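You operate a simulated robot arm through the tools that you are given. There is no shell and no other tool.

You run a simulated two-armed robot. Do the job below in one go: nothing can be reset, and whatever is moved stays where it is left.

JOB
Change the vase's water: old into the black bucket, fresh from the clear jug.
Fine: empty it first; fill to between the vase's two lines; vase and jug back. Set down upright: vase, clear jug.

Only the result counts: the job must be done as asked and must still hold three seconds after the hand-in. Knocking over, shifting, dropping, spilling or breaking anything else fails it.

ROBOT AND FRAMES
Two 7-joint arms with three-finger grippers on one trunk that stands fixed in place. Base frame: the origin is at the foot of the trunk, x ahead of it, y to its left, z up. Lengths are in m, angles in degrees, forces in N, time in s.
The left shoulder is at [0.074, 0.126, 1.182], the right one opposite. With the tool pointing down near the work surface each hand reaches from about 0.36 to 0.84 m from the base axis, measured 20 degrees to its own side. Payload 2.94 kg a hand.
Tool frame (each hand has its own): the origin (TCP) lies between the finger pads and is the grasp point; the fingertips stand 0.03 m ahead of it; z points along the fingers, y is the line along which they close. The gripper opens to 0.128 m. The gripper's body begins 0.093 m behind the TCP.
Orientation is that of the tool frame in the base frame, as a unit quaternion [x, y, z, w]. With the fingers straight down and closing along the base's y, the tool's x points along the base's -x, its y along +y and its z along -z.

CONTROLS
- The arms move only by the tool arm_command. It takes "left_commands", "right_commands" or both (then of equal length, played together; a hand with none holds still); each is a list of rows, each a list of 6 numbers: the shift along the tool's x, y, z in cm, then the turn, a rotation vector about the tool's x, y, z in degrees. In form: [[dx, dy, dz, ax, ay, az], ...]. A call has 1 to 20 rows; each row is the pose to reach, as a shift and turn from the pose commanded when the call began, along the tool's axes at that moment. "left_fingers" and "right_fingers" are, for a hand that has rows, the gripper command, from -1 (shut) to 1 (fully open), values between in proportion, set as the call begins (left out, the last holds). A row lasts 0.2 s, in which the tool goes at most 0.05 m and 8.6 degrees; a call with a longer step from one row to the next is refused whole, and so is a gripper value outside its range. A pose out of reach is approached as far as the arm can. The call stops where the force on the tool passes 40 N (or 10 N more than at its start, if that is more) or the arm is blocked; 0.2 s more then pass. Each finger halts on what it meets, pressing with about 25 N; the grip force reading is that of the motor and also rises with nothing between the fingers. The clock runs only during rows and for 0.2 s after the last one: add rows that repeat a pose to give the fingers time. It gives the time, the measured TCP pose, the force on the tool (base axes), the opening and the grip force at its end, in the units of the frame above (readings bear some noise), with the torque about the TCP (base axes, N m) and any sound that the robot's microphone picked up.
- Cameras (640 x 400 px; columns grow to the right, rows downward): "scene" is now at [0.1969, 0.0346, 1.3725]; the picture's right is [0.36, -0.93, 0.00], its down [-0.32, -0.12, -0.94] and it looks along [0.88, 0.34, -0.34] (base axes); focal length 214 px, centre (320, 200). "left" rides on the left gripper at [0.069, 0.015, -0.12] in its tool frame; the picture's right is [-0.21, 0.98, 0.00], its down [-0.82, -0.18, -0.54] and it looks along [-0.53, -0.12, 0.84] (tool axes); focal length 251 px, centre (320, 200). "right" rides on the right gripper at [0.069, -0.015, -0.12] in its tool frame; the picture's right is [0.21, 0.98, 0.00], its down [-0.82, 0.18, -0.54] and it looks along [-0.53, 0.12, 0.84] (tool axes); focal length 251 px, centre (320, 200). There is no depth. A picture from a camera that has moved, and an enlarged one, comes with that camera's place and axes in the base frame and with its lens.
- snapshot(camera): a new picture of that camera. It takes no simulated time.
- raise_lower(by): slides the trunk up (or, below 0, down) by that many m; the arms and the scene camera ride with it, the base frame stays. It gives what a move gives, with no picture.
- pan_tilt(pan, tilt): turns the head with the scene camera to pan (to the left, within 80 degrees either way) and tilt (down, from -29 to 69), counted from straight ahead of the robot. It gives what a move gives.
- inspect(camera, box): a new picture of the part [left, top, right, bottom] of that camera's present view, enlarged. It takes no simulated time.
- job_done(): hands the job in; it is judged then, once.

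Places have to be worked out from the pictures, the camera data and where the tool is seen. Open the grippers and draw the arms clear of the work before you hand the job in, unless the task says otherwise.

The tools are called as name(argument=value, ...) on one line, values as JSON. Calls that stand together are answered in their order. arm_command: Moves the arms, as the interface text tells. Its arguments: {"type":"object","properties":{"left_commands":{"type":"array"},"left_fingers":{"type":"number"},"right_commands":{"type":"array"},"right_fingers":{"type":"number"}},"required":[]} The other tools are called the same way: raise_lower (by) slides the trunk up or down; pan_tilt (pan, tilt) turns the head that bears the scene camera; snapshot (camera) takes a picture; inspect (camera, box) takes an enlarged picture of a part of a camera's view; job_done () hands the job in.

At the start:

```text
clock: 0.0
left_tool_pos: [0.4714, 0.4853, 1.3009]
left_tool_rot: [0.0, 1.0, 0.001, 0.0]
left_wrist_force: [0.2, -0.3, 0.2]
left_wrist_torque: [0.02, -0.02, -0.01]
left_finger_gap: 0.1281
left_grasp_force: 0.1
right_tool_pos: [0.4879, 0.0156, 1.3382]
right_tool_rot: [0.0, 1.0, -0.001, -0.001]
right_wrist_force: [0.2, -0.7, 0.3]
right_wrist_torque: [0.02, -0.03, -0.01]
right_finger_gap: 0.128
right_grasp_force: 0.1
trunk travel left (down, up): [-0.4, 0.147]
head pan, tilt: [21.3, 20.1]
```

scene: 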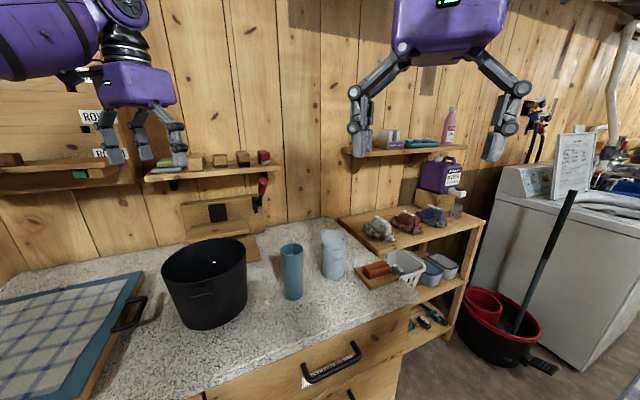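
right: 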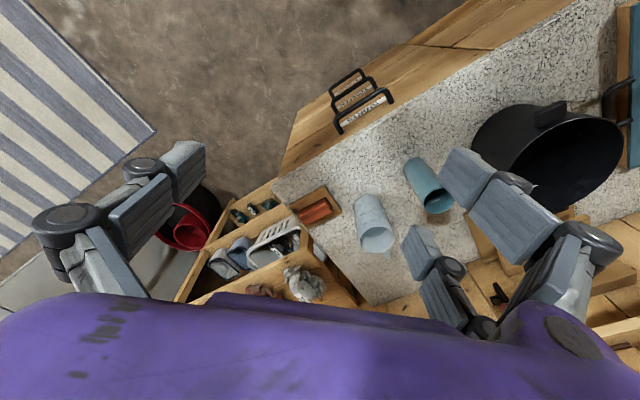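
left: 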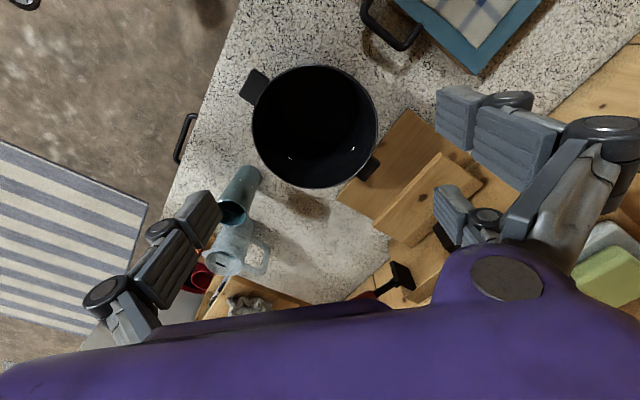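

I see a black pot/bucket, a teal vase and a clear jug on a speckled worktop. I'll take enlarged views to judge shapes and lines.

inspect(camera="scene", box=[240, 210, 400, 310])

inspect(camera="scene", box=[140, 210, 300, 340])

inspect(camera="right", box=[320, 130, 480, 280])

inspect(camera="left", box=[160, 130, 320, 290])

```text
4.00 times, centred on (320, 260) of scene
camera zoom: at [0.1969, 0.0346, 1.3725], right [0.36, -0.93, 0.0], down [-0.32, -0.12, -0.94], along [0.88, 0.34, -0.34], focal length 858 px, centre (320, -40)
```

zoom: 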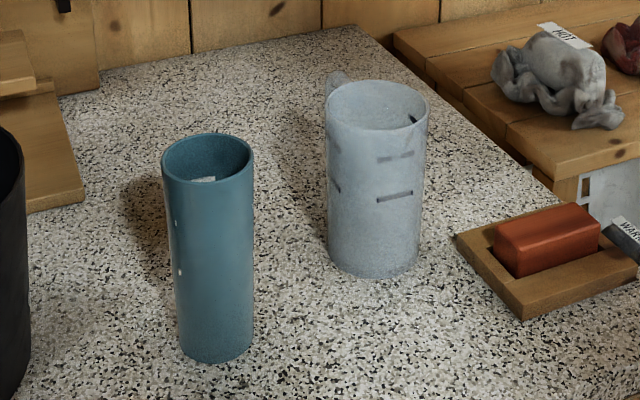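

```text
3.08 times, centred on (220, 275) of scene
camera zoom: at [0.1969, 0.0346, 1.3725], right [0.36, -0.93, 0.0], down [-0.32, -0.12, -0.94], along [0.88, 0.34, -0.34], focal length 660 px, centre (628, -31)
```

zoom: 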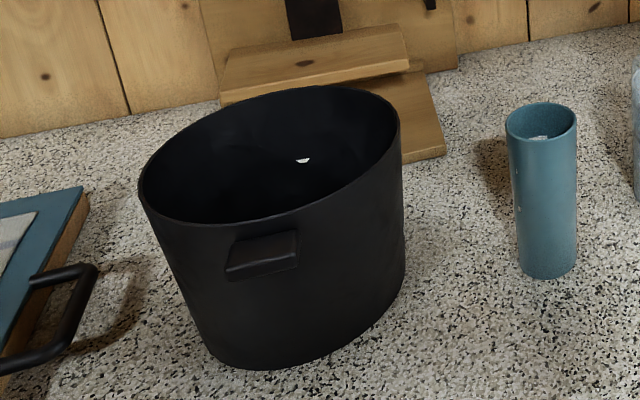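

```text
2.67 times, centred on (400, 205) of right
camera zoom: at [0.4178, 0.0, 1.4584], right [-0.21, 0.98, 0.0], down [0.82, 0.18, 0.54], along [0.53, 0.12, -0.84], focal length 670 px, centre (107, 187)
```

zoom: 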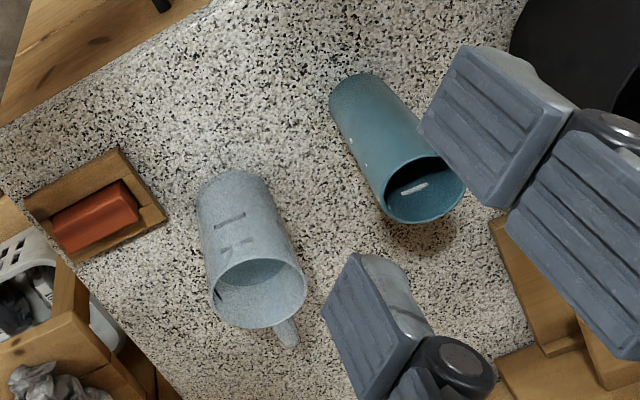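

```text
2.50 times, centred on (240, 210) of left
camera zoom: at [0.4016, 0.5004, 1.4204], right [0.21, 0.98, 0.0], down [0.82, -0.18, 0.54], along [0.53, -0.12, -0.84], focal length 629 px, centre (520, 175)
```

zoom: 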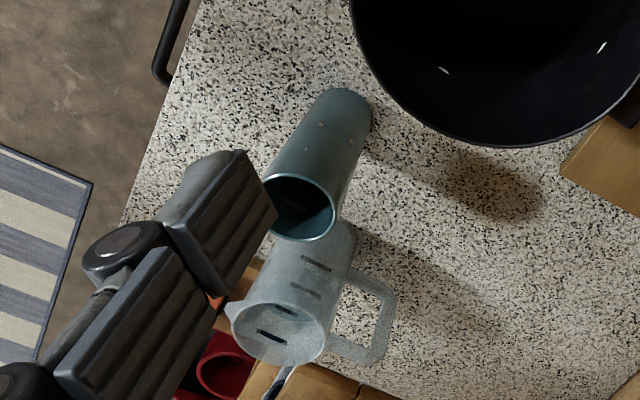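

The vase seems to stand near (0.62, 0.28), the jug near (0.755, 0.205) with its handle away from the robot, the bucket near (0.505, 0.46), on a top at about z 0.90. I aim the head at them for a better look, and park the right hand to the right.

pan_tilt(pan=22, tilt=45)

arm_command(right_commands=[[0, -5, 0, 0, 0, 0], [0, -10, 0, 0, 0, 0], [0, -15, 0, 0, 0, 0], [0, -20, 0, 0, 0, 0]])

snapshot(camera="scene")

inspect(camera="scene", box=[270, 110, 430, 210])

snapshot(camera="right")

```text
clock: 0.9
left_tool_pos: [0.4712, 0.4842, 1.2999]
left_tool_rot: [0.0, 1.0, 0.0, 0.0]
left_wrist_force: [-0.4, -0.9, 1.2]
left_wrist_torque: [0.03, 0.01, -0.01]
left_finger_gap: 0.1282
left_grasp_force: 0.0
right_tool_pos: [0.4881, 0.015, 1.3386]
right_tool_rot: [0.0, 1.0, -0.001, 0.0]
right_wrist_force: [0.7, -0.3, 0.5]
right_wrist_torque: [0.01, 0.01, 0.02]
right_finger_gap: 0.1278
right_grasp_force: 0.1
trunk travel left (down, up): [-0.4, 0.147]
head pan, tilt: [22.0, 45.0]
```

```text
clock: 1.9
left_tool_pos: [0.4711, 0.483, 1.3019]
left_tool_rot: [-0.001, 1.0, 0.001, 0.001]
left_wrist_force: [-0.1, -0.2, 0.4]
left_wrist_torque: [0.06, 0.01, 0.01]
left_finger_gap: 0.128
left_grasp_force: 0.1
right_tool_pos: [0.4854, -0.1872, 1.3417]
right_tool_rot: [-0.001, 1.0, 0.001, 0.001]
right_wrist_force: [0.3, 0.5, 0.0]
right_wrist_torque: [0.06, 0.01, 0.01]
right_finger_gap: 0.128
right_grasp_force: 0.0
trunk travel left (down, up): [-0.4, 0.147]
head pan, tilt: [22.0, 45.0]
```

```text
taken
camera scene: at [0.1847, 0.0292, 1.3342], right [0.37, -0.93, 0.0], down [-0.66, -0.26, -0.71], along [0.66, 0.27, -0.71], focal length 214 px, centre (320, 200)
```

scene: 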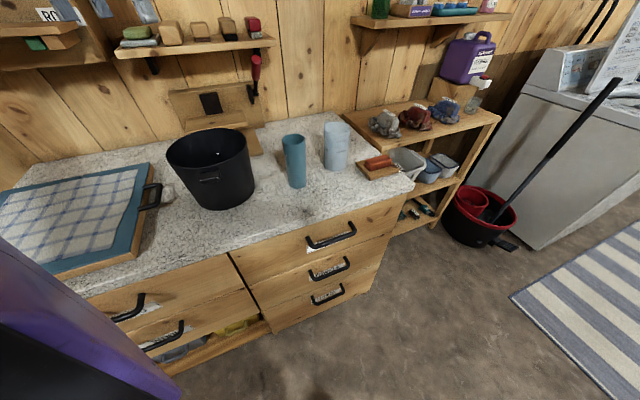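

```text
4.00 times, centred on (350, 160) of scene
camera zoom: at [0.1847, 0.0292, 1.3342], right [0.37, -0.93, 0.0], down [-0.66, -0.26, -0.71], along [0.66, 0.27, -0.71], focal length 858 px, centre (200, 360)
```

zoom: 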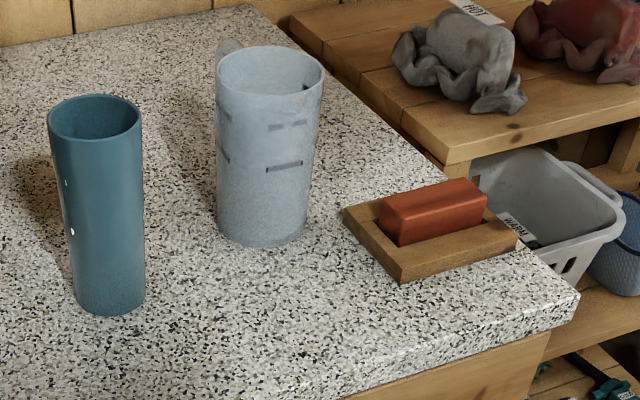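

```text
taken
camera right: at [0.4158, -0.2037, 1.4601], right [-0.22, 0.98, 0.0], down [0.82, 0.18, 0.54], along [0.53, 0.12, -0.84], focal length 251 px, centre (320, 200)
```

right: 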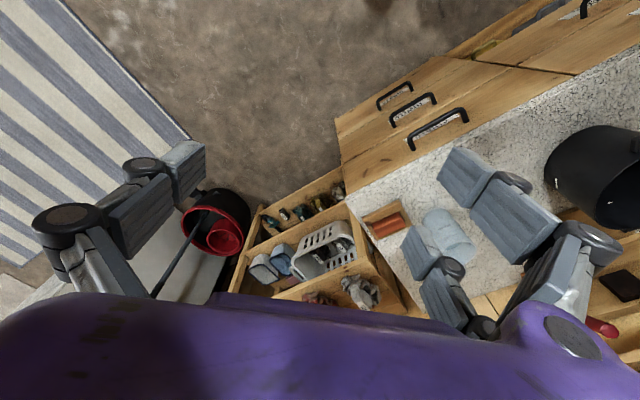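

The vase comes out at about (0.626, 0.282) with its rim at z 1.05 and 6 cm across. The jug is at about (0.760, 0.206), 8 cm wide, rim at z 1.035, with the handle along (0.7, 0.7). Now I look closer at the bucket and jug from both cameras.

inspect(camera="scene", box=[130, 100, 290, 220])

inspect(camera="left", box=[220, 40, 420, 200])

inspect(camera="left", box=[190, 155, 290, 285])

```text
3.33 times, centred on (210, 160) of scene
camera zoom: at [0.1847, 0.0292, 1.3342], right [0.37, -0.93, 0.0], down [-0.66, -0.26, -0.71], along [0.66, 0.27, -0.71], focal length 715 px, centre (687, 333)
```

zoom: 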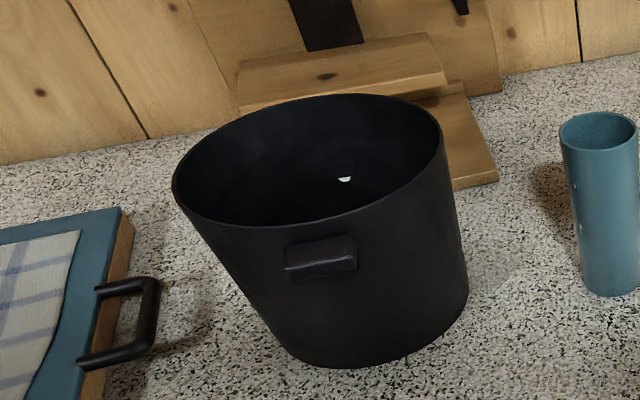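

```text
2.50 times, centred on (320, 120) of left
camera zoom: at [0.4006, 0.498, 1.4217], right [0.21, 0.98, 0.0], down [0.82, -0.18, 0.54], along [0.53, -0.11, -0.84], focal length 629 px, centre (320, 400)
```

zoom: 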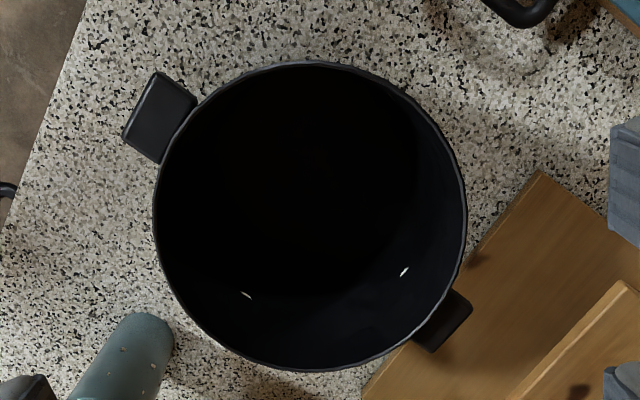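

```text
3.08 times, centred on (240, 220) of left
camera zoom: at [0.4006, 0.498, 1.4217], right [0.21, 0.98, 0.0], down [0.82, -0.18, 0.54], along [0.53, -0.11, -0.84], focal length 774 px, centre (566, 138)
```

zoom: 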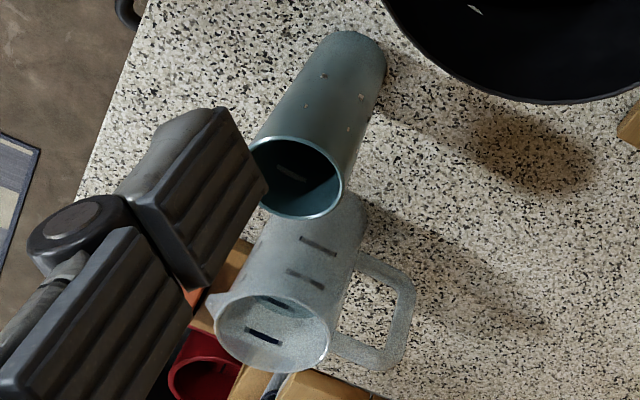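

I zoom in further on the jug and vase interiors to judge their present water levels.

inspect(camera="left", box=[205, 195, 265, 280])

inspect(camera="scene", box=[315, 115, 355, 175])

inspect(camera="scene", box=[275, 128, 315, 193])

```text
4.71 times, centred on (235, 238) of left
camera zoom: at [0.4006, 0.498, 1.4217], right [0.21, 0.98, 0.0], down [0.82, -0.18, 0.54], along [0.53, -0.11, -0.84], focal length 1183 px, centre (720, 24)
```

zoom: 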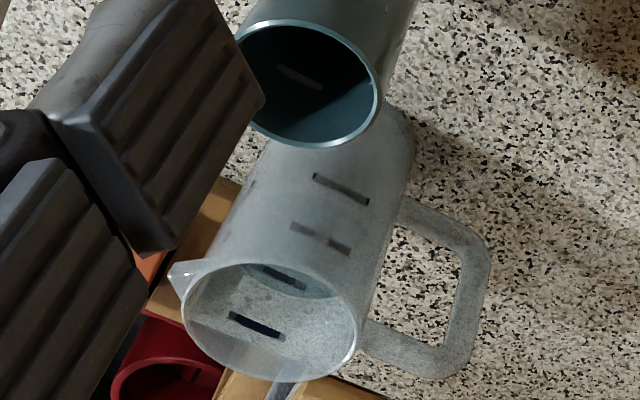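

```text
6.67 times, centred on (335, 145) of scene
camera zoom: at [0.1847, 0.0292, 1.3342], right [0.37, -0.93, 0.0], down [-0.66, -0.26, -0.71], along [0.66, 0.27, -0.71], focal length 1430 px, centre (220, 567)
```

zoom: 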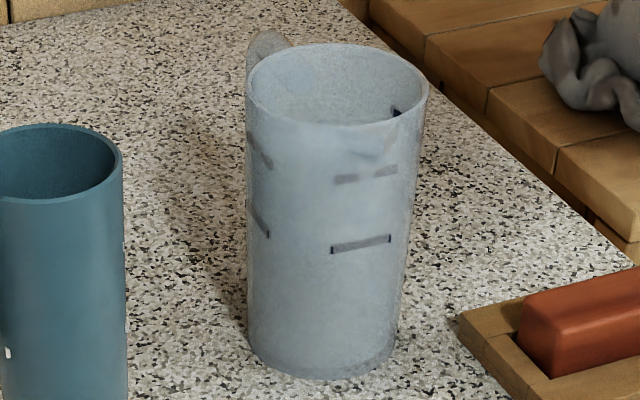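

```text
6.15 times, centred on (295, 160) of scene
camera zoom: at [0.1847, 0.0292, 1.3342], right [0.37, -0.93, 0.0], down [-0.66, -0.26, -0.71], along [0.66, 0.27, -0.71], focal length 1320 px, centre (474, 443)
```

zoom: 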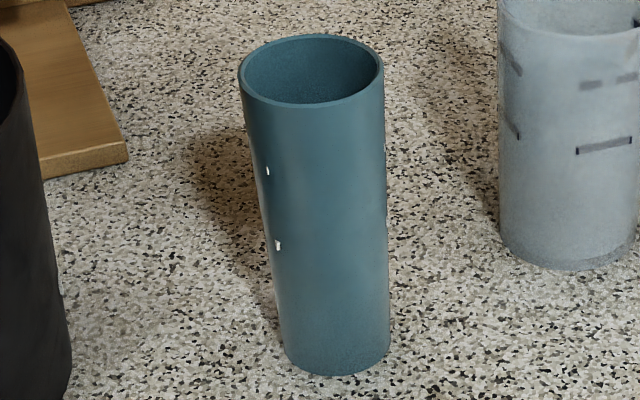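

The bucket's centre is about (0.513, 0.467) with rim radius 0.097 and rim z near 1.04. I'll take the vase with the left hand in a side grip: first pitch the hand to 20° below horizontal while moving it toward the vase, staying high.

arm_command(left_commands=[[-0.88, -2.04, 0.56, 0, -7.78, 0], [-1.76, -4.09, 1.11, 0, -15.56, 0], [-2.63, -6.13, 1.67, 0, -23.33, 0], [-3.51, -8.18, 2.22, 0, -31.11, 0], [-4.39, -10.22, 2.78, 0, -38.89, 0], [-5.27, -12.27, 3.33, 0, -46.67, 0], [-6.14, -14.31, 3.89, 0, -54.44, 0], [-7.02, -16.36, 4.44, 0, -62.22, 0], [-7.9, -18.4, 5.0, 0, -70, 0], [-7.9, -18.4, 5.0, 0, -70, 0]], left_fingers=1)

snapshot(camera="scene")

snapshot(camera="left")

```text
clock: 4.1
left_tool_pos: [0.5502, 0.3009, 1.2506]
left_tool_rot: [-0.001, 0.819, 0.0, 0.574]
left_wrist_force: [0.8, 0.9, -0.2]
left_wrist_torque: [-0.04, -0.02, -0.03]
left_finger_gap: 0.128
left_grasp_force: 0.1
right_tool_pos: [0.4872, -0.1852, 1.3404]
right_tool_rot: [0.0, 1.0, 0.0, 0.0]
right_wrist_force: [-0.9, -0.2, -0.8]
right_wrist_torque: [0.01, -0.01, 0.0]
right_finger_gap: 0.128
right_grasp_force: 0.1
trunk travel left (down, up): [-0.4, 0.147]
head pan, tilt: [22.0, 45.0]
```

```text
taken
camera scene: at [0.1853, 0.0314, 1.334], right [0.37, -0.93, 0.0], down [-0.66, -0.27, -0.71], along [0.66, 0.26, -0.71], focal length 214 px, centre (320, 200)
```

scene: 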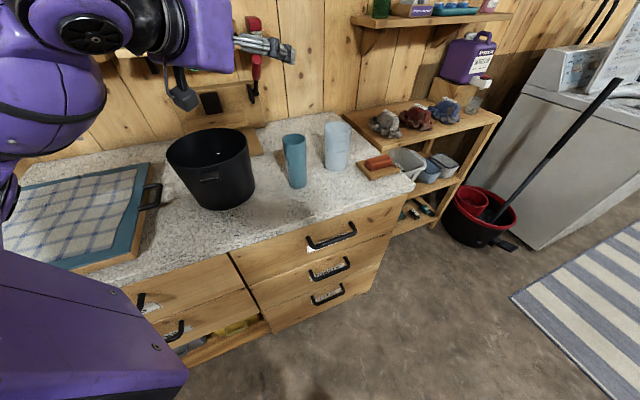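

```text
taken
camera left: at [0.4128, 0.3157, 1.2256], right [0.07, 0.98, 0.2], down [-0.23, -0.18, 0.96], along [0.97, -0.12, 0.21], focal length 251 px, centre (320, 200)
```

left: 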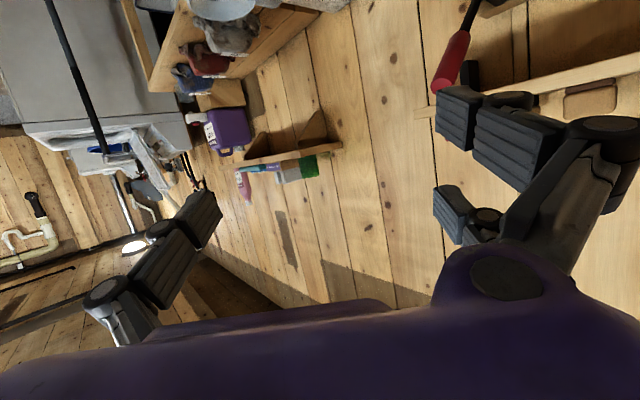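

The hand reached the pitched pose cleanly. Next I yaw it 25° to the left and bring the TCP over the vase axis at z 1.20, well above the rim.

arm_command(left_commands=[[0.52, -0.48, 2.22, -5.9, 0, -2.14], [1.05, -0.95, 4.44, -11.75, 0, -4.28], [1.57, -1.43, 6.66, -17.6, 0, -6.41], [2.09, -1.9, 8.88, -23.5, 0, -8.55], [2.09, -1.9, 8.88, -23.5, 0, -8.55]])

snapshot(camera="scene")

inspect(camera="scene", box=[220, 60, 360, 200])

snapshot(camera="right")

```text
clock: 5.3
left_tool_pos: [0.6245, 0.2825, 1.2026]
left_tool_rot: [-0.179, 0.799, 0.125, 0.56]
left_wrist_force: [-0.6, 0.4, 0.5]
left_wrist_torque: [0.0, 0.05, -0.03]
left_finger_gap: 0.1278
left_grasp_force: 0.0
right_tool_pos: [0.4862, -0.1847, 1.3401]
right_tool_rot: [0.0, 1.0, -0.001, 0.001]
right_wrist_force: [-0.4, 0.2, 0.7]
right_wrist_torque: [-0.02, -0.07, 0.02]
right_finger_gap: 0.128
right_grasp_force: 0.0
trunk travel left (down, up): [-0.4, 0.147]
head pan, tilt: [22.0, 45.0]
```

```text
taken
camera scene: at [0.1744, 0.0576, 1.3434], right [0.65, -0.76, 0.0], down [-0.47, -0.41, -0.78], along [0.59, 0.51, -0.62], focal length 214 px, centre (320, 200)
```

scene: 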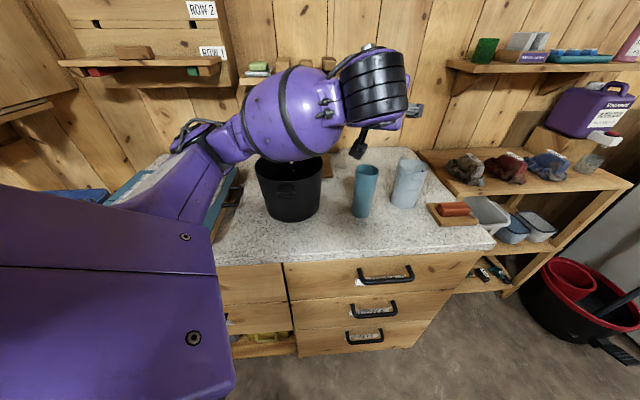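

```text
2.86 times, centred on (290, 130) of scene
camera zoom: at [0.1744, 0.0576, 1.3434], right [0.65, -0.76, 0.0], down [-0.47, -0.41, -0.78], along [0.59, 0.51, -0.62], focal length 613 px, centre (406, 400)
```

zoom: 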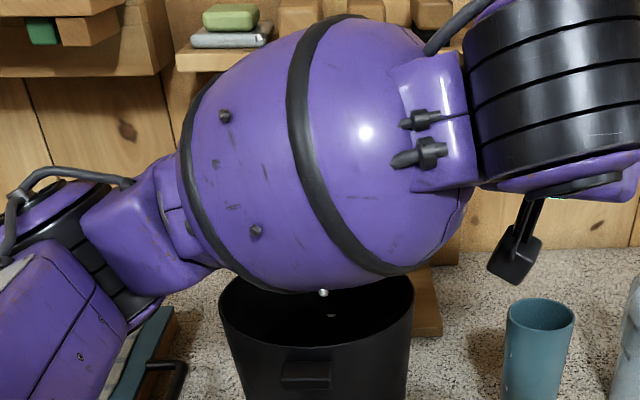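

```text
taken
camera right: at [0.4158, -0.2, 1.4606], right [-0.21, 0.98, 0.0], down [0.82, 0.18, 0.54], along [0.53, 0.12, -0.84], focal length 251 px, centre (320, 200)
```

right: 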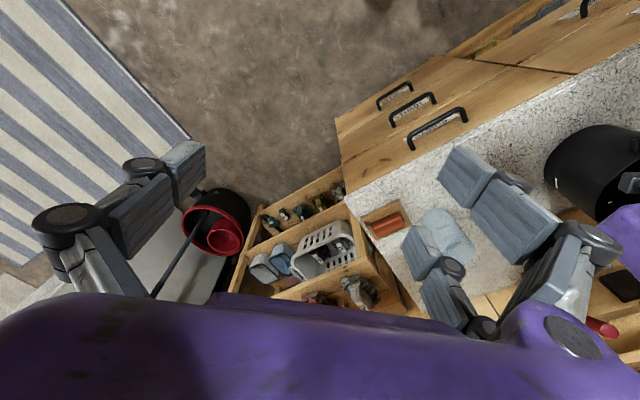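

The scene camera's axes changed although I did not turn the head: the left arm may be pressing on it. I check by re-sending the head angles and looking again before going on.

pan_tilt(pan=22, tilt=45)

snapshot(camera="scene")

```text
clock: 5.9
left_tool_pos: [0.6256, 0.2828, 1.2022]
left_tool_rot: [-0.178, 0.8, 0.125, 0.56]
left_wrist_force: [0.3, 0.3, 0.4]
left_wrist_torque: [-0.03, -0.02, 0.0]
left_finger_gap: 0.1281
left_grasp_force: 0.0
right_tool_pos: [0.4861, -0.1847, 1.3412]
right_tool_rot: [0.0, 1.0, 0.0, 0.0]
right_wrist_force: [-0.8, 1.0, -0.1]
right_wrist_torque: [-0.02, -0.04, -0.03]
right_finger_gap: 0.1279
right_grasp_force: 0.1
trunk travel left (down, up): [-0.4, 0.147]
head pan, tilt: [22.0, 45.0]
```

```text
taken
camera scene: at [0.1755, 0.0567, 1.3433], right [0.65, -0.76, 0.0], down [-0.47, -0.41, -0.78], along [0.59, 0.51, -0.62], focal length 214 px, centre (320, 200)
```

scene: 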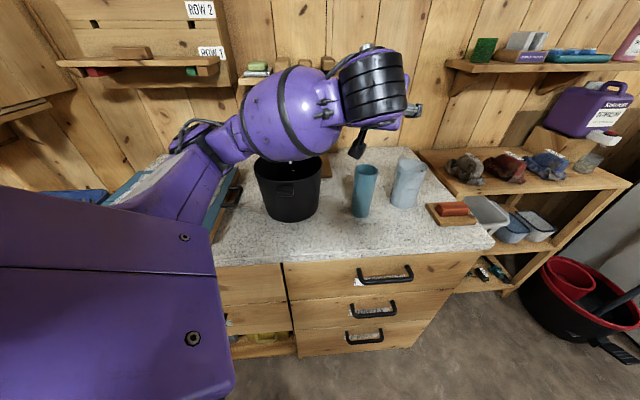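

The head stays pushed, so this yaw folds the left arm into it. I turn the hand back to yaw 0 over the vase and check the head again.

arm_command(left_commands=[[0, 0, 0, 5.9, 0, 2.14], [0, 0, 0, 11.75, 0, 4.28], [0, 0, 0, 17.6, 0, 6.41], [0, 0, 0, 23.5, 0, 8.55], [0, 0, 0, 23.5, 0, 8.55]])

snapshot(camera="scene")

```text
clock: 7.1
left_tool_pos: [0.6261, 0.2804, 1.2011]
left_tool_rot: [0.001, 0.819, 0.0, 0.573]
left_wrist_force: [-0.1, -0.9, 0.0]
left_wrist_torque: [0.04, -0.01, 0.02]
left_finger_gap: 0.1279
left_grasp_force: 0.0
right_tool_pos: [0.487, -0.1849, 1.3396]
right_tool_rot: [0.0, 1.0, 0.001, 0.0]
right_wrist_force: [-0.4, -0.1, 0.6]
right_wrist_torque: [-0.04, 0.03, -0.01]
right_finger_gap: 0.1278
right_grasp_force: 0.1
trunk travel left (down, up): [-0.4, 0.147]
head pan, tilt: [22.0, 45.0]
```

```text
taken
camera scene: at [0.1858, 0.0308, 1.3339], right [0.37, -0.93, 0.0], down [-0.66, -0.26, -0.71], along [0.66, 0.27, -0.71], focal length 214 px, centre (320, 200)
```

scene: 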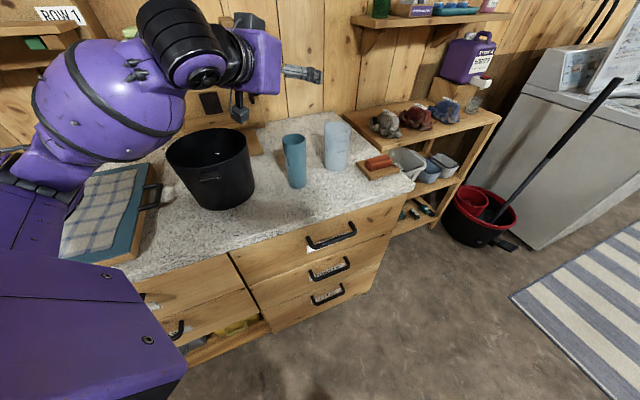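

The head is back and the hand is over the vase as intended. I lower it to just above the vase rim and look at the alignment.

arm_command(left_commands=[[2.82, 0.04, 1.03, 0, 0, 0], [5.64, 0.08, 2.05, 0, 0, 0], [8.46, 0.12, 3.08, 0, 0, 0], [11.28, 0.15, 4.1, 0, 0, 0], [11.28, 0.15, 4.1, 0, 0, 0]])

snapshot(camera="scene")

inspect(camera="scene", box=[220, 80, 360, 200])

snapshot(camera="right")

```text
clock: 8.3
left_tool_pos: [0.6261, 0.2839, 1.0797]
left_tool_rot: [0.001, 0.819, 0.0, 0.574]
left_wrist_force: [0.4, 0.6, -0.9]
left_wrist_torque: [-0.02, 0.0, 0.05]
left_finger_gap: 0.128
left_grasp_force: 0.1
right_tool_pos: [0.4877, -0.186, 1.3404]
right_tool_rot: [0.0, 1.0, -0.001, 0.0]
right_wrist_force: [-0.9, 0.1, -0.4]
right_wrist_torque: [-0.01, 0.02, 0.01]
right_finger_gap: 0.1278
right_grasp_force: 0.0
trunk travel left (down, up): [-0.4, 0.147]
head pan, tilt: [22.0, 45.0]
```

```text
taken
camera scene: at [0.1854, 0.0312, 1.334], right [0.37, -0.93, 0.0], down [-0.66, -0.26, -0.71], along [0.66, 0.27, -0.71], focal length 214 px, centre (320, 200)
```

scene: 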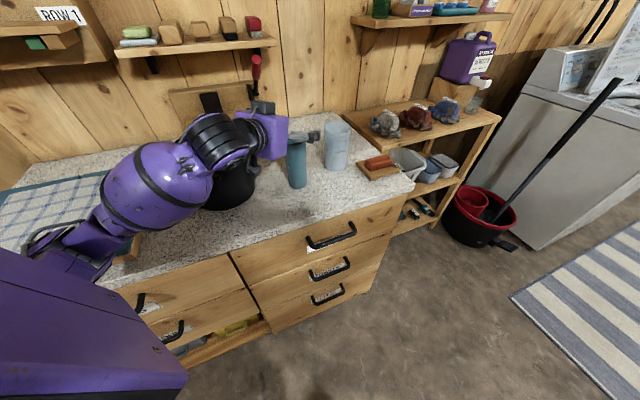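

```text
3.33 times, centred on (290, 140) of scene
camera zoom: at [0.1854, 0.0312, 1.334], right [0.37, -0.93, 0.0], down [-0.66, -0.26, -0.71], along [0.66, 0.27, -0.71], focal length 715 px, centre (420, 400)
```

zoom: 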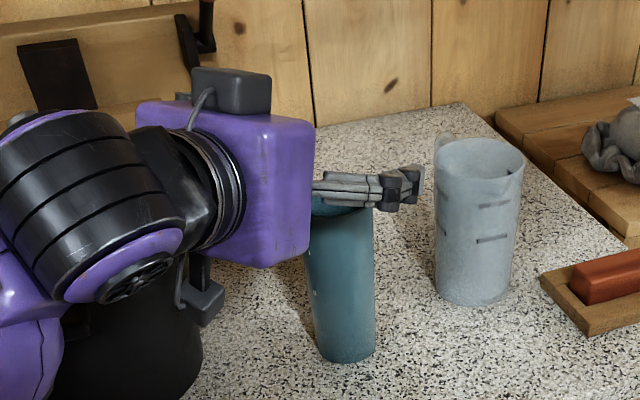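

```text
taken
camera right: at [0.4167, -0.2009, 1.4601], right [-0.21, 0.98, 0.0], down [0.82, 0.18, 0.54], along [0.53, 0.12, -0.84], focal length 251 px, centre (320, 200)
```

right: 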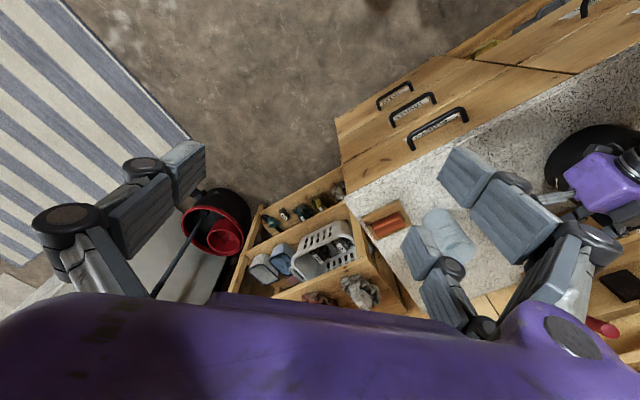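

The vase rim lies between the fingers as planned. Before lowering, I check the gap between the hand's body and the bucket from the right camera.

inspect(camera="right", box=[520, 100, 640, 220])

```text
3.33 times, centred on (580, 160) of right
camera zoom: at [0.4167, -0.2009, 1.4601], right [-0.21, 0.98, 0.0], down [0.82, 0.18, 0.54], along [0.53, 0.12, -0.84], focal length 838 px, centre (-547, 333)
```

zoom: 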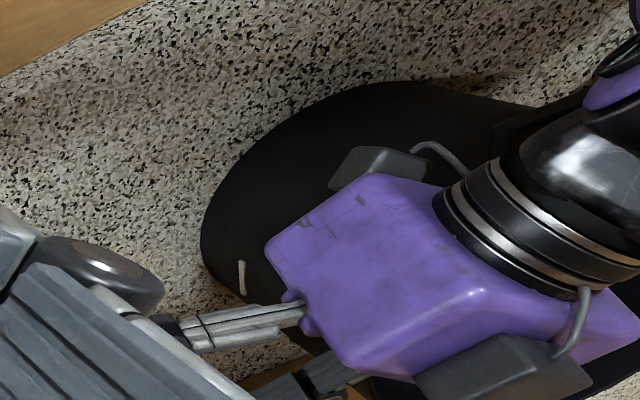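

The hand would clear the bucket by about 2 cm; a yaw of +10° gives more room, so I apply it and confirm that the head isn't touched.

arm_command(left_commands=[[0, -0.1, 0, -4.7, 0, -1.71], [0, -0.2, 0, -9.4, 0, -3.42], [0, -0.2, 0, -9.4, 0, -3.42]])

snapshot(camera="scene")

inspect(camera="scene", box=[220, 80, 360, 200])

```text
clock: 9.1
left_tool_pos: [0.6265, 0.2811, 1.0802]
left_tool_rot: [-0.072, 0.816, 0.05, 0.572]
left_wrist_force: [0.1, 0.0, 0.3]
left_wrist_torque: [-0.03, 0.03, -0.02]
left_finger_gap: 0.1281
left_grasp_force: 0.1
right_tool_pos: [0.4861, -0.1853, 1.341]
right_tool_rot: [0.0, 1.0, 0.001, 0.0]
right_wrist_force: [-0.7, -0.1, -0.1]
right_wrist_torque: [0.01, -0.03, -0.02]
right_finger_gap: 0.128
right_grasp_force: 0.0
trunk travel left (down, up): [-0.4, 0.147]
head pan, tilt: [22.0, 45.0]
```

```text
taken
camera scene: at [0.1853, 0.0315, 1.334], right [0.37, -0.93, 0.0], down [-0.66, -0.27, -0.71], along [0.66, 0.26, -0.71], focal length 214 px, centre (320, 200)
```

scene: 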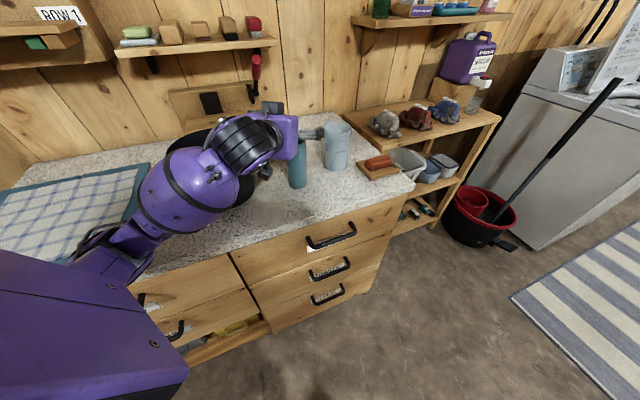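

```text
3.33 times, centred on (290, 140) of scene
camera zoom: at [0.1853, 0.0315, 1.334], right [0.37, -0.93, 0.0], down [-0.66, -0.27, -0.71], along [0.66, 0.26, -0.71], focal length 715 px, centre (420, 400)
```

zoom: 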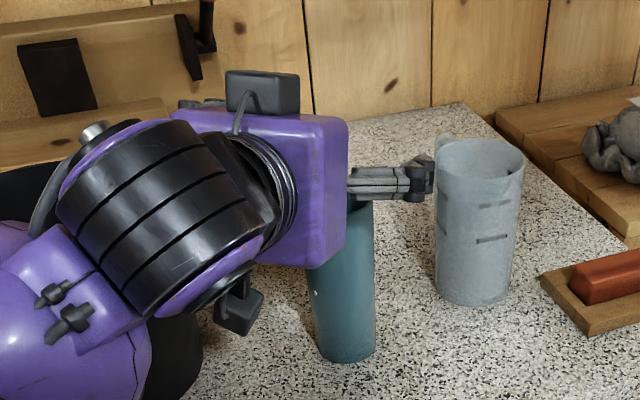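

No head contact, and the fingers straddle the vase with the jug well clear. I lower straight down to mid-height (z 0.975).

arm_command(left_commands=[[1.97, 0.02, 0.72, 0, 0, 0], [3.95, 0.04, 1.44, 0, 0, 0], [5.92, 0.06, 2.15, 0, 0, 0], [7.9, 0.08, 2.87, 0, 0, 0], [9.87, 0.1, 3.59, 0, 0, 0], [9.87, 0.1, 3.59, 0, 0, 0]])

inspect(camera="scene", box=[180, 80, 360, 220])

snapshot(camera="left")

inspect(camera="right", box=[500, 100, 640, 220])

```text
clock: 10.5
left_tool_pos: [0.6247, 0.2835, 0.9751]
left_tool_rot: [-0.072, 0.816, 0.05, 0.571]
left_wrist_force: [0.2, -0.1, 0.6]
left_wrist_torque: [-0.02, 0.0, 0.01]
left_finger_gap: 0.1279
left_grasp_force: 0.1
right_tool_pos: [0.4862, -0.1849, 1.3408]
right_tool_rot: [0.0, 1.0, 0.0, 0.0]
right_wrist_force: [-0.4, 0.3, -0.7]
right_wrist_torque: [0.03, 0.01, -0.01]
right_finger_gap: 0.128
right_grasp_force: 0.2
trunk travel left (down, up): [-0.4, 0.147]
head pan, tilt: [22.0, 45.0]
```

```text
2.86 times, centred on (270, 150) of scene
camera zoom: at [0.1856, 0.0317, 1.334], right [0.37, -0.93, 0.0], down [-0.66, -0.27, -0.71], along [0.66, 0.26, -0.71], focal length 613 px, centre (463, 343)
```

zoom: 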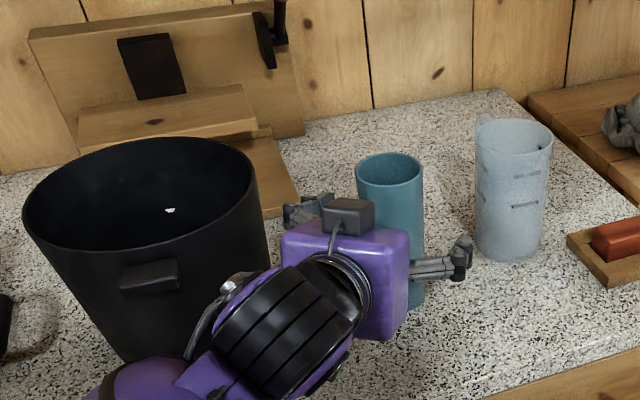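

```text
taken
camera left: at [0.4883, 0.2738, 0.951], right [-0.1, 0.97, 0.2], down [-0.19, -0.22, 0.96], along [0.98, 0.06, 0.21], focal length 251 px, centre (320, 200)
```

left: 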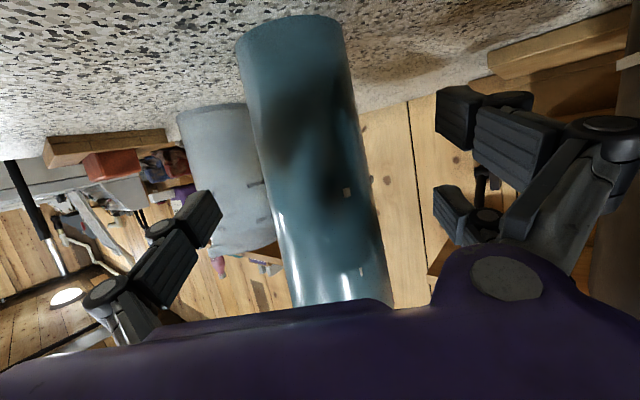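

```text
3.33 times, centred on (570, 160) of right
camera zoom: at [0.4169, -0.2003, 1.4601], right [-0.21, 0.98, 0.0], down [0.82, 0.18, 0.54], along [0.53, 0.12, -0.84], focal length 838 px, centre (-513, 333)
```

zoom: 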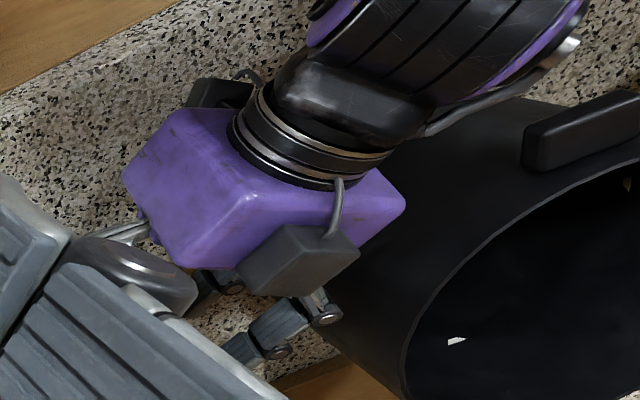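

The vase sits centred between the fingers within about 4 mm, with nothing touching the bucket. I close the left gripper.

arm_command(left_commands=[[0, 0, 0, 0, 0, 0], [0, 0, 0, 0, 0, 0], [0, 0, 0, 0, 0, 0], [0, 0, 0, 0, 0, 0]], left_fingers=-1)

snapshot(camera="left")

inspect(camera="scene", box=[180, 80, 360, 220])

```text
clock: 11.5
left_tool_pos: [0.6255, 0.2813, 0.9761]
left_tool_rot: [-0.071, 0.816, 0.049, 0.572]
left_wrist_force: [-0.1, -1.2, 0.4]
left_wrist_torque: [-0.18, -0.1, -0.01]
left_finger_gap: 0.055
left_grasp_force: 24.9
right_tool_pos: [0.4864, -0.1853, 1.3404]
right_tool_rot: [0.0, 1.0, 0.0, 0.0]
right_wrist_force: [0.1, 0.8, 0.6]
right_wrist_torque: [-0.02, -0.04, 0.0]
right_finger_gap: 0.128
right_grasp_force: 0.1
trunk travel left (down, up): [-0.4, 0.147]
head pan, tilt: [22.0, 45.0]
```

```text
taken
camera left: at [0.4884, 0.2733, 0.9514], right [-0.1, 0.97, 0.2], down [-0.19, -0.22, 0.96], along [0.98, 0.05, 0.21], focal length 251 px, centre (320, 200)
```

left: 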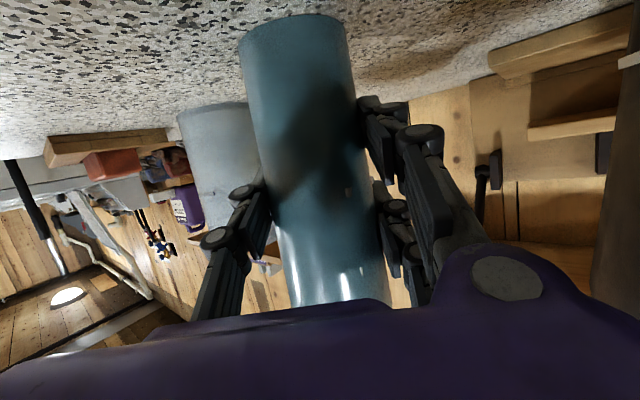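

```text
2.86 times, centred on (270, 150) of scene
camera zoom: at [0.1857, 0.0312, 1.334], right [0.37, -0.93, 0.0], down [-0.66, -0.27, -0.71], along [0.66, 0.27, -0.71], focal length 613 px, centre (463, 343)
```

zoom: 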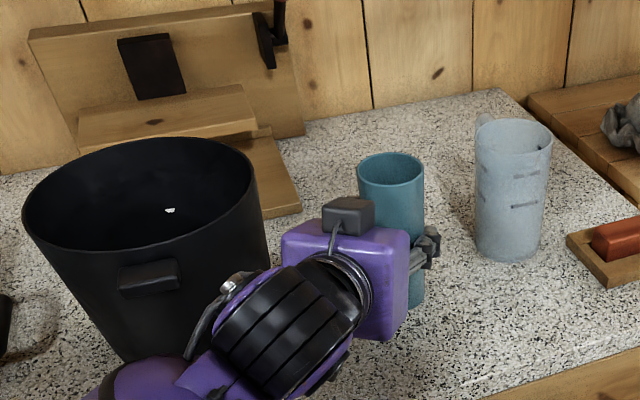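

The grip holds at a 55 mm gap with 25 N. I lift the vase straight up about 20 cm.

arm_command(left_commands=[[-1.0, 0, -0.36, 0, 0, 0], [-3.1, 0, -1.13, 0, 0, 0], [-5.6, 0, -2.04, 0, 0, 0], [-8.1, 0, -2.95, 0, 0, 0], [-10.6, 0, -3.86, 0, 0, 0], [-13.1, 0, -4.77, 0, 0, 0], [-15.6, 0, -5.68, 0, 0, 0], [-17.6, 0, -6.4, 0, 0, 0], [-18.8, 0, -6.84, 0, 0, 0], [-18.8, 0, -6.84, 0, 0, 0]])

snapshot(camera="scene")

snapshot(camera="left")

```text
clock: 13.7
left_tool_pos: [0.6239, 0.2813, 1.1766]
left_tool_rot: [-0.071, 0.815, 0.05, 0.573]
left_wrist_force: [-0.4, -0.2, -3.1]
left_wrist_torque: [-0.01, 0.02, -0.02]
left_finger_gap: 0.0545
left_grasp_force: 24.8
right_tool_pos: [0.484, -0.186, 1.3415]
right_tool_rot: [0.001, 1.0, 0.001, 0.001]
right_wrist_force: [-1.1, -0.2, 0.7]
right_wrist_torque: [0.01, -0.04, -0.02]
right_finger_gap: 0.1281
right_grasp_force: 0.0
trunk travel left (down, up): [-0.4, 0.147]
head pan, tilt: [22.0, 45.0]
```

```text
taken
camera scene: at [0.1816, 0.0372, 1.338], right [0.46, -0.89, 0.0], down [-0.6, -0.31, -0.74], along [0.66, 0.34, -0.67], focal length 214 px, centre (320, 200)
```

scene: 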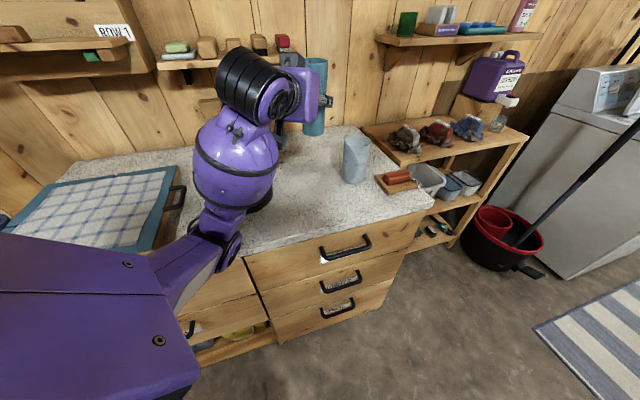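

```text
taken
camera left: at [0.4869, 0.2727, 1.1528], right [-0.1, 0.97, 0.2], down [-0.19, -0.22, 0.96], along [0.98, 0.05, 0.21], focal length 251 px, centre (320, 200)
```

left: 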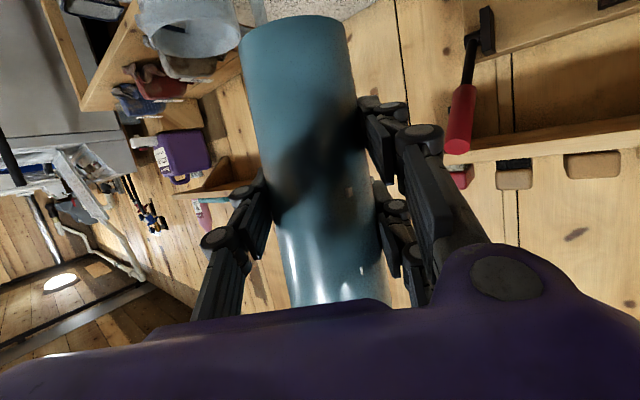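

The vase is up (about 3.1 N in hand), though the head is nudged a little again. I carry the vase to the bucket while turning the hand to yaw −10°, which frees the head.

arm_command(left_commands=[[0.35, 1.9, -0.95, 2.7, 0, 0.98], [0.75, 4.1, -2.05, 5.7, 0, 2.1], [1.15, 6.3, -3.15, 8.9, 0, 3.2], [1.55, 8.5, -4.25, 12.0, 0, 4.4], [1.95, 10.7, -5.35, 15.0, 0, 5.5], [2.3, 12.6, -6.3, 17.7, 0, 6.4], [2.44, 13.4, -6.7, 18.8, 0, 6.84], [2.44, 13.4, -6.7, 18.8, 0, 6.84]])

snapshot(camera="scene")

snapshot(camera="right")

```text
clock: 15.5
left_tool_pos: [0.5342, 0.4032, 1.1752]
left_tool_rot: [0.071, 0.816, -0.05, 0.572]
left_wrist_force: [-0.1, 0.7, -3.6]
left_wrist_torque: [0.04, 0.02, -0.03]
left_finger_gap: 0.0546
left_grasp_force: 25.0
right_tool_pos: [0.4878, -0.1846, 1.3406]
right_tool_rot: [0.0, 1.0, 0.0, 0.0]
right_wrist_force: [0.3, 0.5, 0.3]
right_wrist_torque: [-0.05, 0.01, 0.02]
right_finger_gap: 0.128
right_grasp_force: 0.0
trunk travel left (down, up): [-0.4, 0.147]
head pan, tilt: [22.0, 45.0]
```

```text
taken
camera scene: at [0.1862, 0.0321, 1.3338], right [0.37, -0.93, 0.0], down [-0.66, -0.27, -0.71], along [0.66, 0.26, -0.71], focal length 214 px, centre (320, 200)
```

scene: 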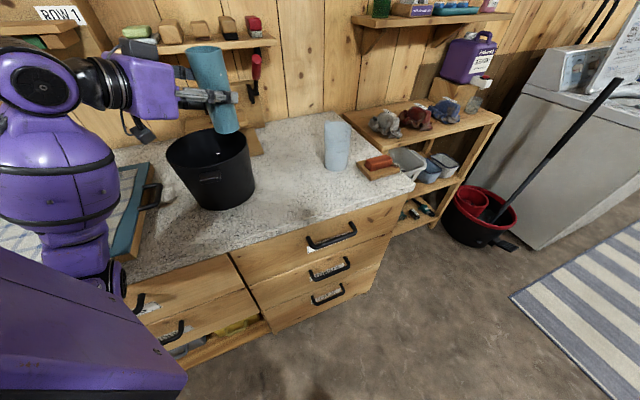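

```text
taken
camera right: at [0.4176, -0.1999, 1.4599], right [-0.21, 0.98, 0.0], down [0.82, 0.18, 0.54], along [0.53, 0.12, -0.84], focal length 251 px, centre (320, 200)
```

right: 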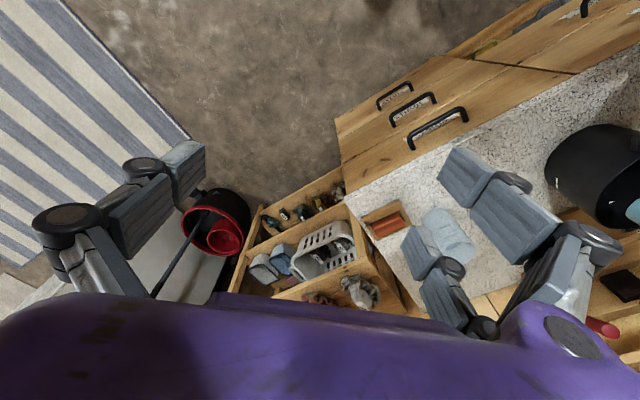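

The vase is over the bucket and the head is free. I begin tilting it to the left about the finger axis, first 40° to check direction and wrist freedom.

arm_command(left_commands=[[0, 0, 0, 0, 0, -8], [0, 0, 0, 0, 0, -16], [0, 0, 0, 0, 0, -24], [0, 0, 0, 0, 0, -32], [0, 0, 0, 0, 0, -40]])

inspect(camera="scene", box=[60, 20, 320, 220])

```text
clock: 16.7
left_tool_pos: [0.532, 0.4023, 1.1747]
left_tool_rot: [-0.213, 0.791, -0.244, 0.519]
left_wrist_force: [-0.2, 0.2, -3.4]
left_wrist_torque: [0.02, 0.03, -0.01]
left_finger_gap: 0.0547
left_grasp_force: 24.7
right_tool_pos: [0.4872, -0.185, 1.3398]
right_tool_rot: [0.001, 1.0, 0.0, 0.0]
right_wrist_force: [0.6, 0.8, 0.2]
right_wrist_torque: [-0.02, 0.0, 0.01]
right_finger_gap: 0.128
right_grasp_force: 0.0
trunk travel left (down, up): [-0.4, 0.147]
head pan, tilt: [22.0, 45.0]
```

```text
2.00 times, centred on (190, 120) of scene
camera zoom: at [0.1858, 0.0314, 1.3339], right [0.37, -0.93, 0.0], down [-0.66, -0.27, -0.71], along [0.66, 0.26, -0.71], focal length 429 px, centre (580, 360)
```

zoom: 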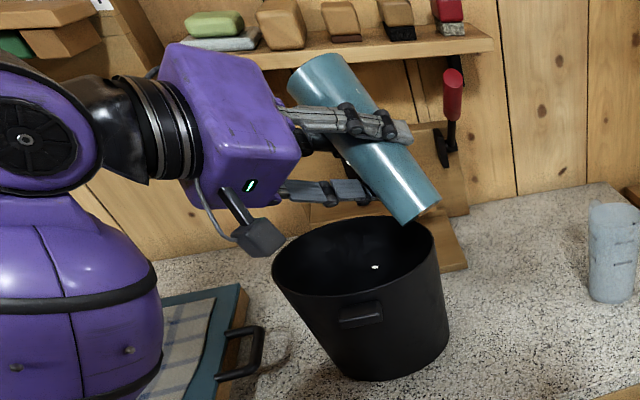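

The vase tips toward the bucket as intended. I continue the tilt to about 136° of wrist turn and hold it so that it drains.

arm_command(left_commands=[[0, 0, 0, 0, 0, -5], [0, 0, 0, 0, 0, -10], [0, 0, 0, 0, 0, -15], [0, 0, 0, 0, 0, -20], [0, 0, 0, 0, 0, -25], [0, 0, 0, 0, 0, -30], [0, 0, 0, 0, 0, -35], [0, 0, 0, 0, 0, -40], [0, 0, 0, 0, 0, -45], [0, 0, 0, 0, 0, -50], [0, 0, 0, 0, 0, -50], [0, 0, 0, 0, 0, -50]])

inspect(camera="scene", box=[60, 20, 320, 220])

inspect(camera="right", box=[480, 80, 640, 260])

```text
clock: 19.3
left_tool_pos: [0.5318, 0.4024, 1.176]
left_tool_rot: [-0.526, 0.628, -0.439, 0.369]
left_wrist_force: [-0.4, -0.3, -2.5]
left_wrist_torque: [-0.02, 0.0, 0.0]
left_finger_gap: 0.0545
left_grasp_force: 25.7
right_tool_pos: [0.4865, -0.1861, 1.3403]
right_tool_rot: [-0.001, 1.0, -0.001, 0.0]
right_wrist_force: [-0.1, -0.8, -1.2]
right_wrist_torque: [0.0, -0.02, 0.01]
right_finger_gap: 0.1281
right_grasp_force: 0.1
trunk travel left (down, up): [-0.4, 0.147]
head pan, tilt: [22.0, 45.0]
```

```text
2.00 times, centred on (190, 120) of scene
camera zoom: at [0.1858, 0.0314, 1.3339], right [0.37, -0.93, 0.0], down [-0.66, -0.27, -0.71], along [0.66, 0.26, -0.71], focal length 429 px, centre (580, 360)
```

zoom: 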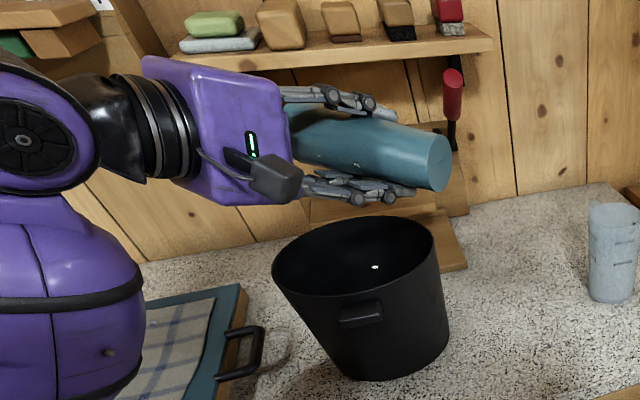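

```text
2.22 times, centred on (560, 170) of right
camera zoom: at [0.4171, -0.2006, 1.46], right [-0.21, 0.98, 0.0], down [0.82, 0.18, 0.54], along [0.53, 0.12, -0.84], focal length 559 px, centre (-213, 267)
```

zoom: 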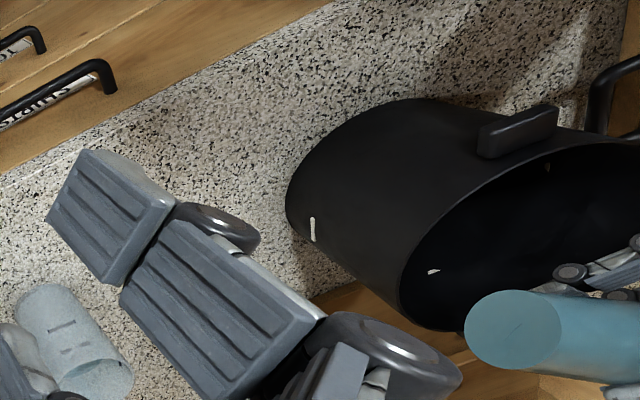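

The vase is now about horizontal and the load is falling (3.4 to 2.5 N). I tip it further so it drains fully.

arm_command(left_commands=[[0, 0, 0, 0, 0, -6], [0, 0, 0, 0, 0, -12], [0, 0, 0, 0, 0, -18], [0, 0, 0, 0, 0, -24], [0, 0, 0, 0, 0, -30], [0, 0, 0, 0, 0, -36], [0, 0, 0, 0, 0, -42], [0, 0, 0, 0, 0, -48], [0, 0, 0, 0, 0, -48], [0, 0, 0, 0, 0, -48], [0, 0, 0, 0, 0, -48], [0, 0, 0, 0, 0, -48], [0, 0, 0, 0, 0, -48], [0, 0, 0, 0, 0, -48], [0, 0, 0, 0, 0, -48]])

inspect(camera="scene", box=[60, 20, 320, 220])

inspect(camera="right", box=[480, 80, 640, 260])

```text
clock: 22.5
left_tool_pos: [0.5324, 0.4022, 1.1759]
left_tool_rot: [0.736, -0.359, 0.551, -0.158]
left_wrist_force: [0.3, 0.4, -2.5]
left_wrist_torque: [0.02, 0.03, 0.0]
left_finger_gap: 0.0544
left_grasp_force: 24.9
right_tool_pos: [0.4881, -0.1856, 1.3398]
right_tool_rot: [0.0, 1.0, 0.0, 0.0]
right_wrist_force: [-0.2, -0.7, -0.4]
right_wrist_torque: [-0.01, 0.01, 0.0]
right_finger_gap: 0.128
right_grasp_force: 0.1
trunk travel left (down, up): [-0.4, 0.147]
head pan, tilt: [22.0, 45.0]
```

```text
2.00 times, centred on (190, 120) of scene
camera zoom: at [0.1858, 0.0314, 1.3339], right [0.37, -0.93, 0.0], down [-0.66, -0.27, -0.71], along [0.66, 0.26, -0.71], focal length 429 px, centre (580, 360)
```

zoom: 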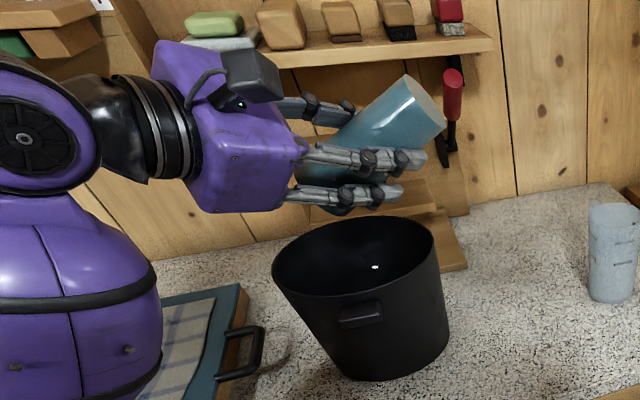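

```text
2.22 times, centred on (560, 170) of right
camera zoom: at [0.4171, -0.2006, 1.46], right [-0.21, 0.98, 0.0], down [0.82, 0.18, 0.54], along [0.53, 0.12, -0.84], focal length 559 px, centre (-213, 267)
```

zoom: 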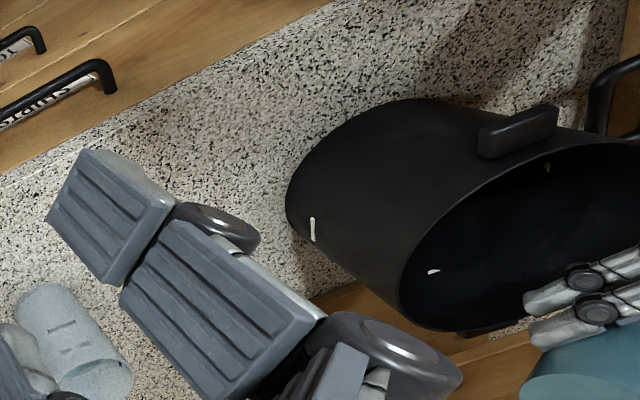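

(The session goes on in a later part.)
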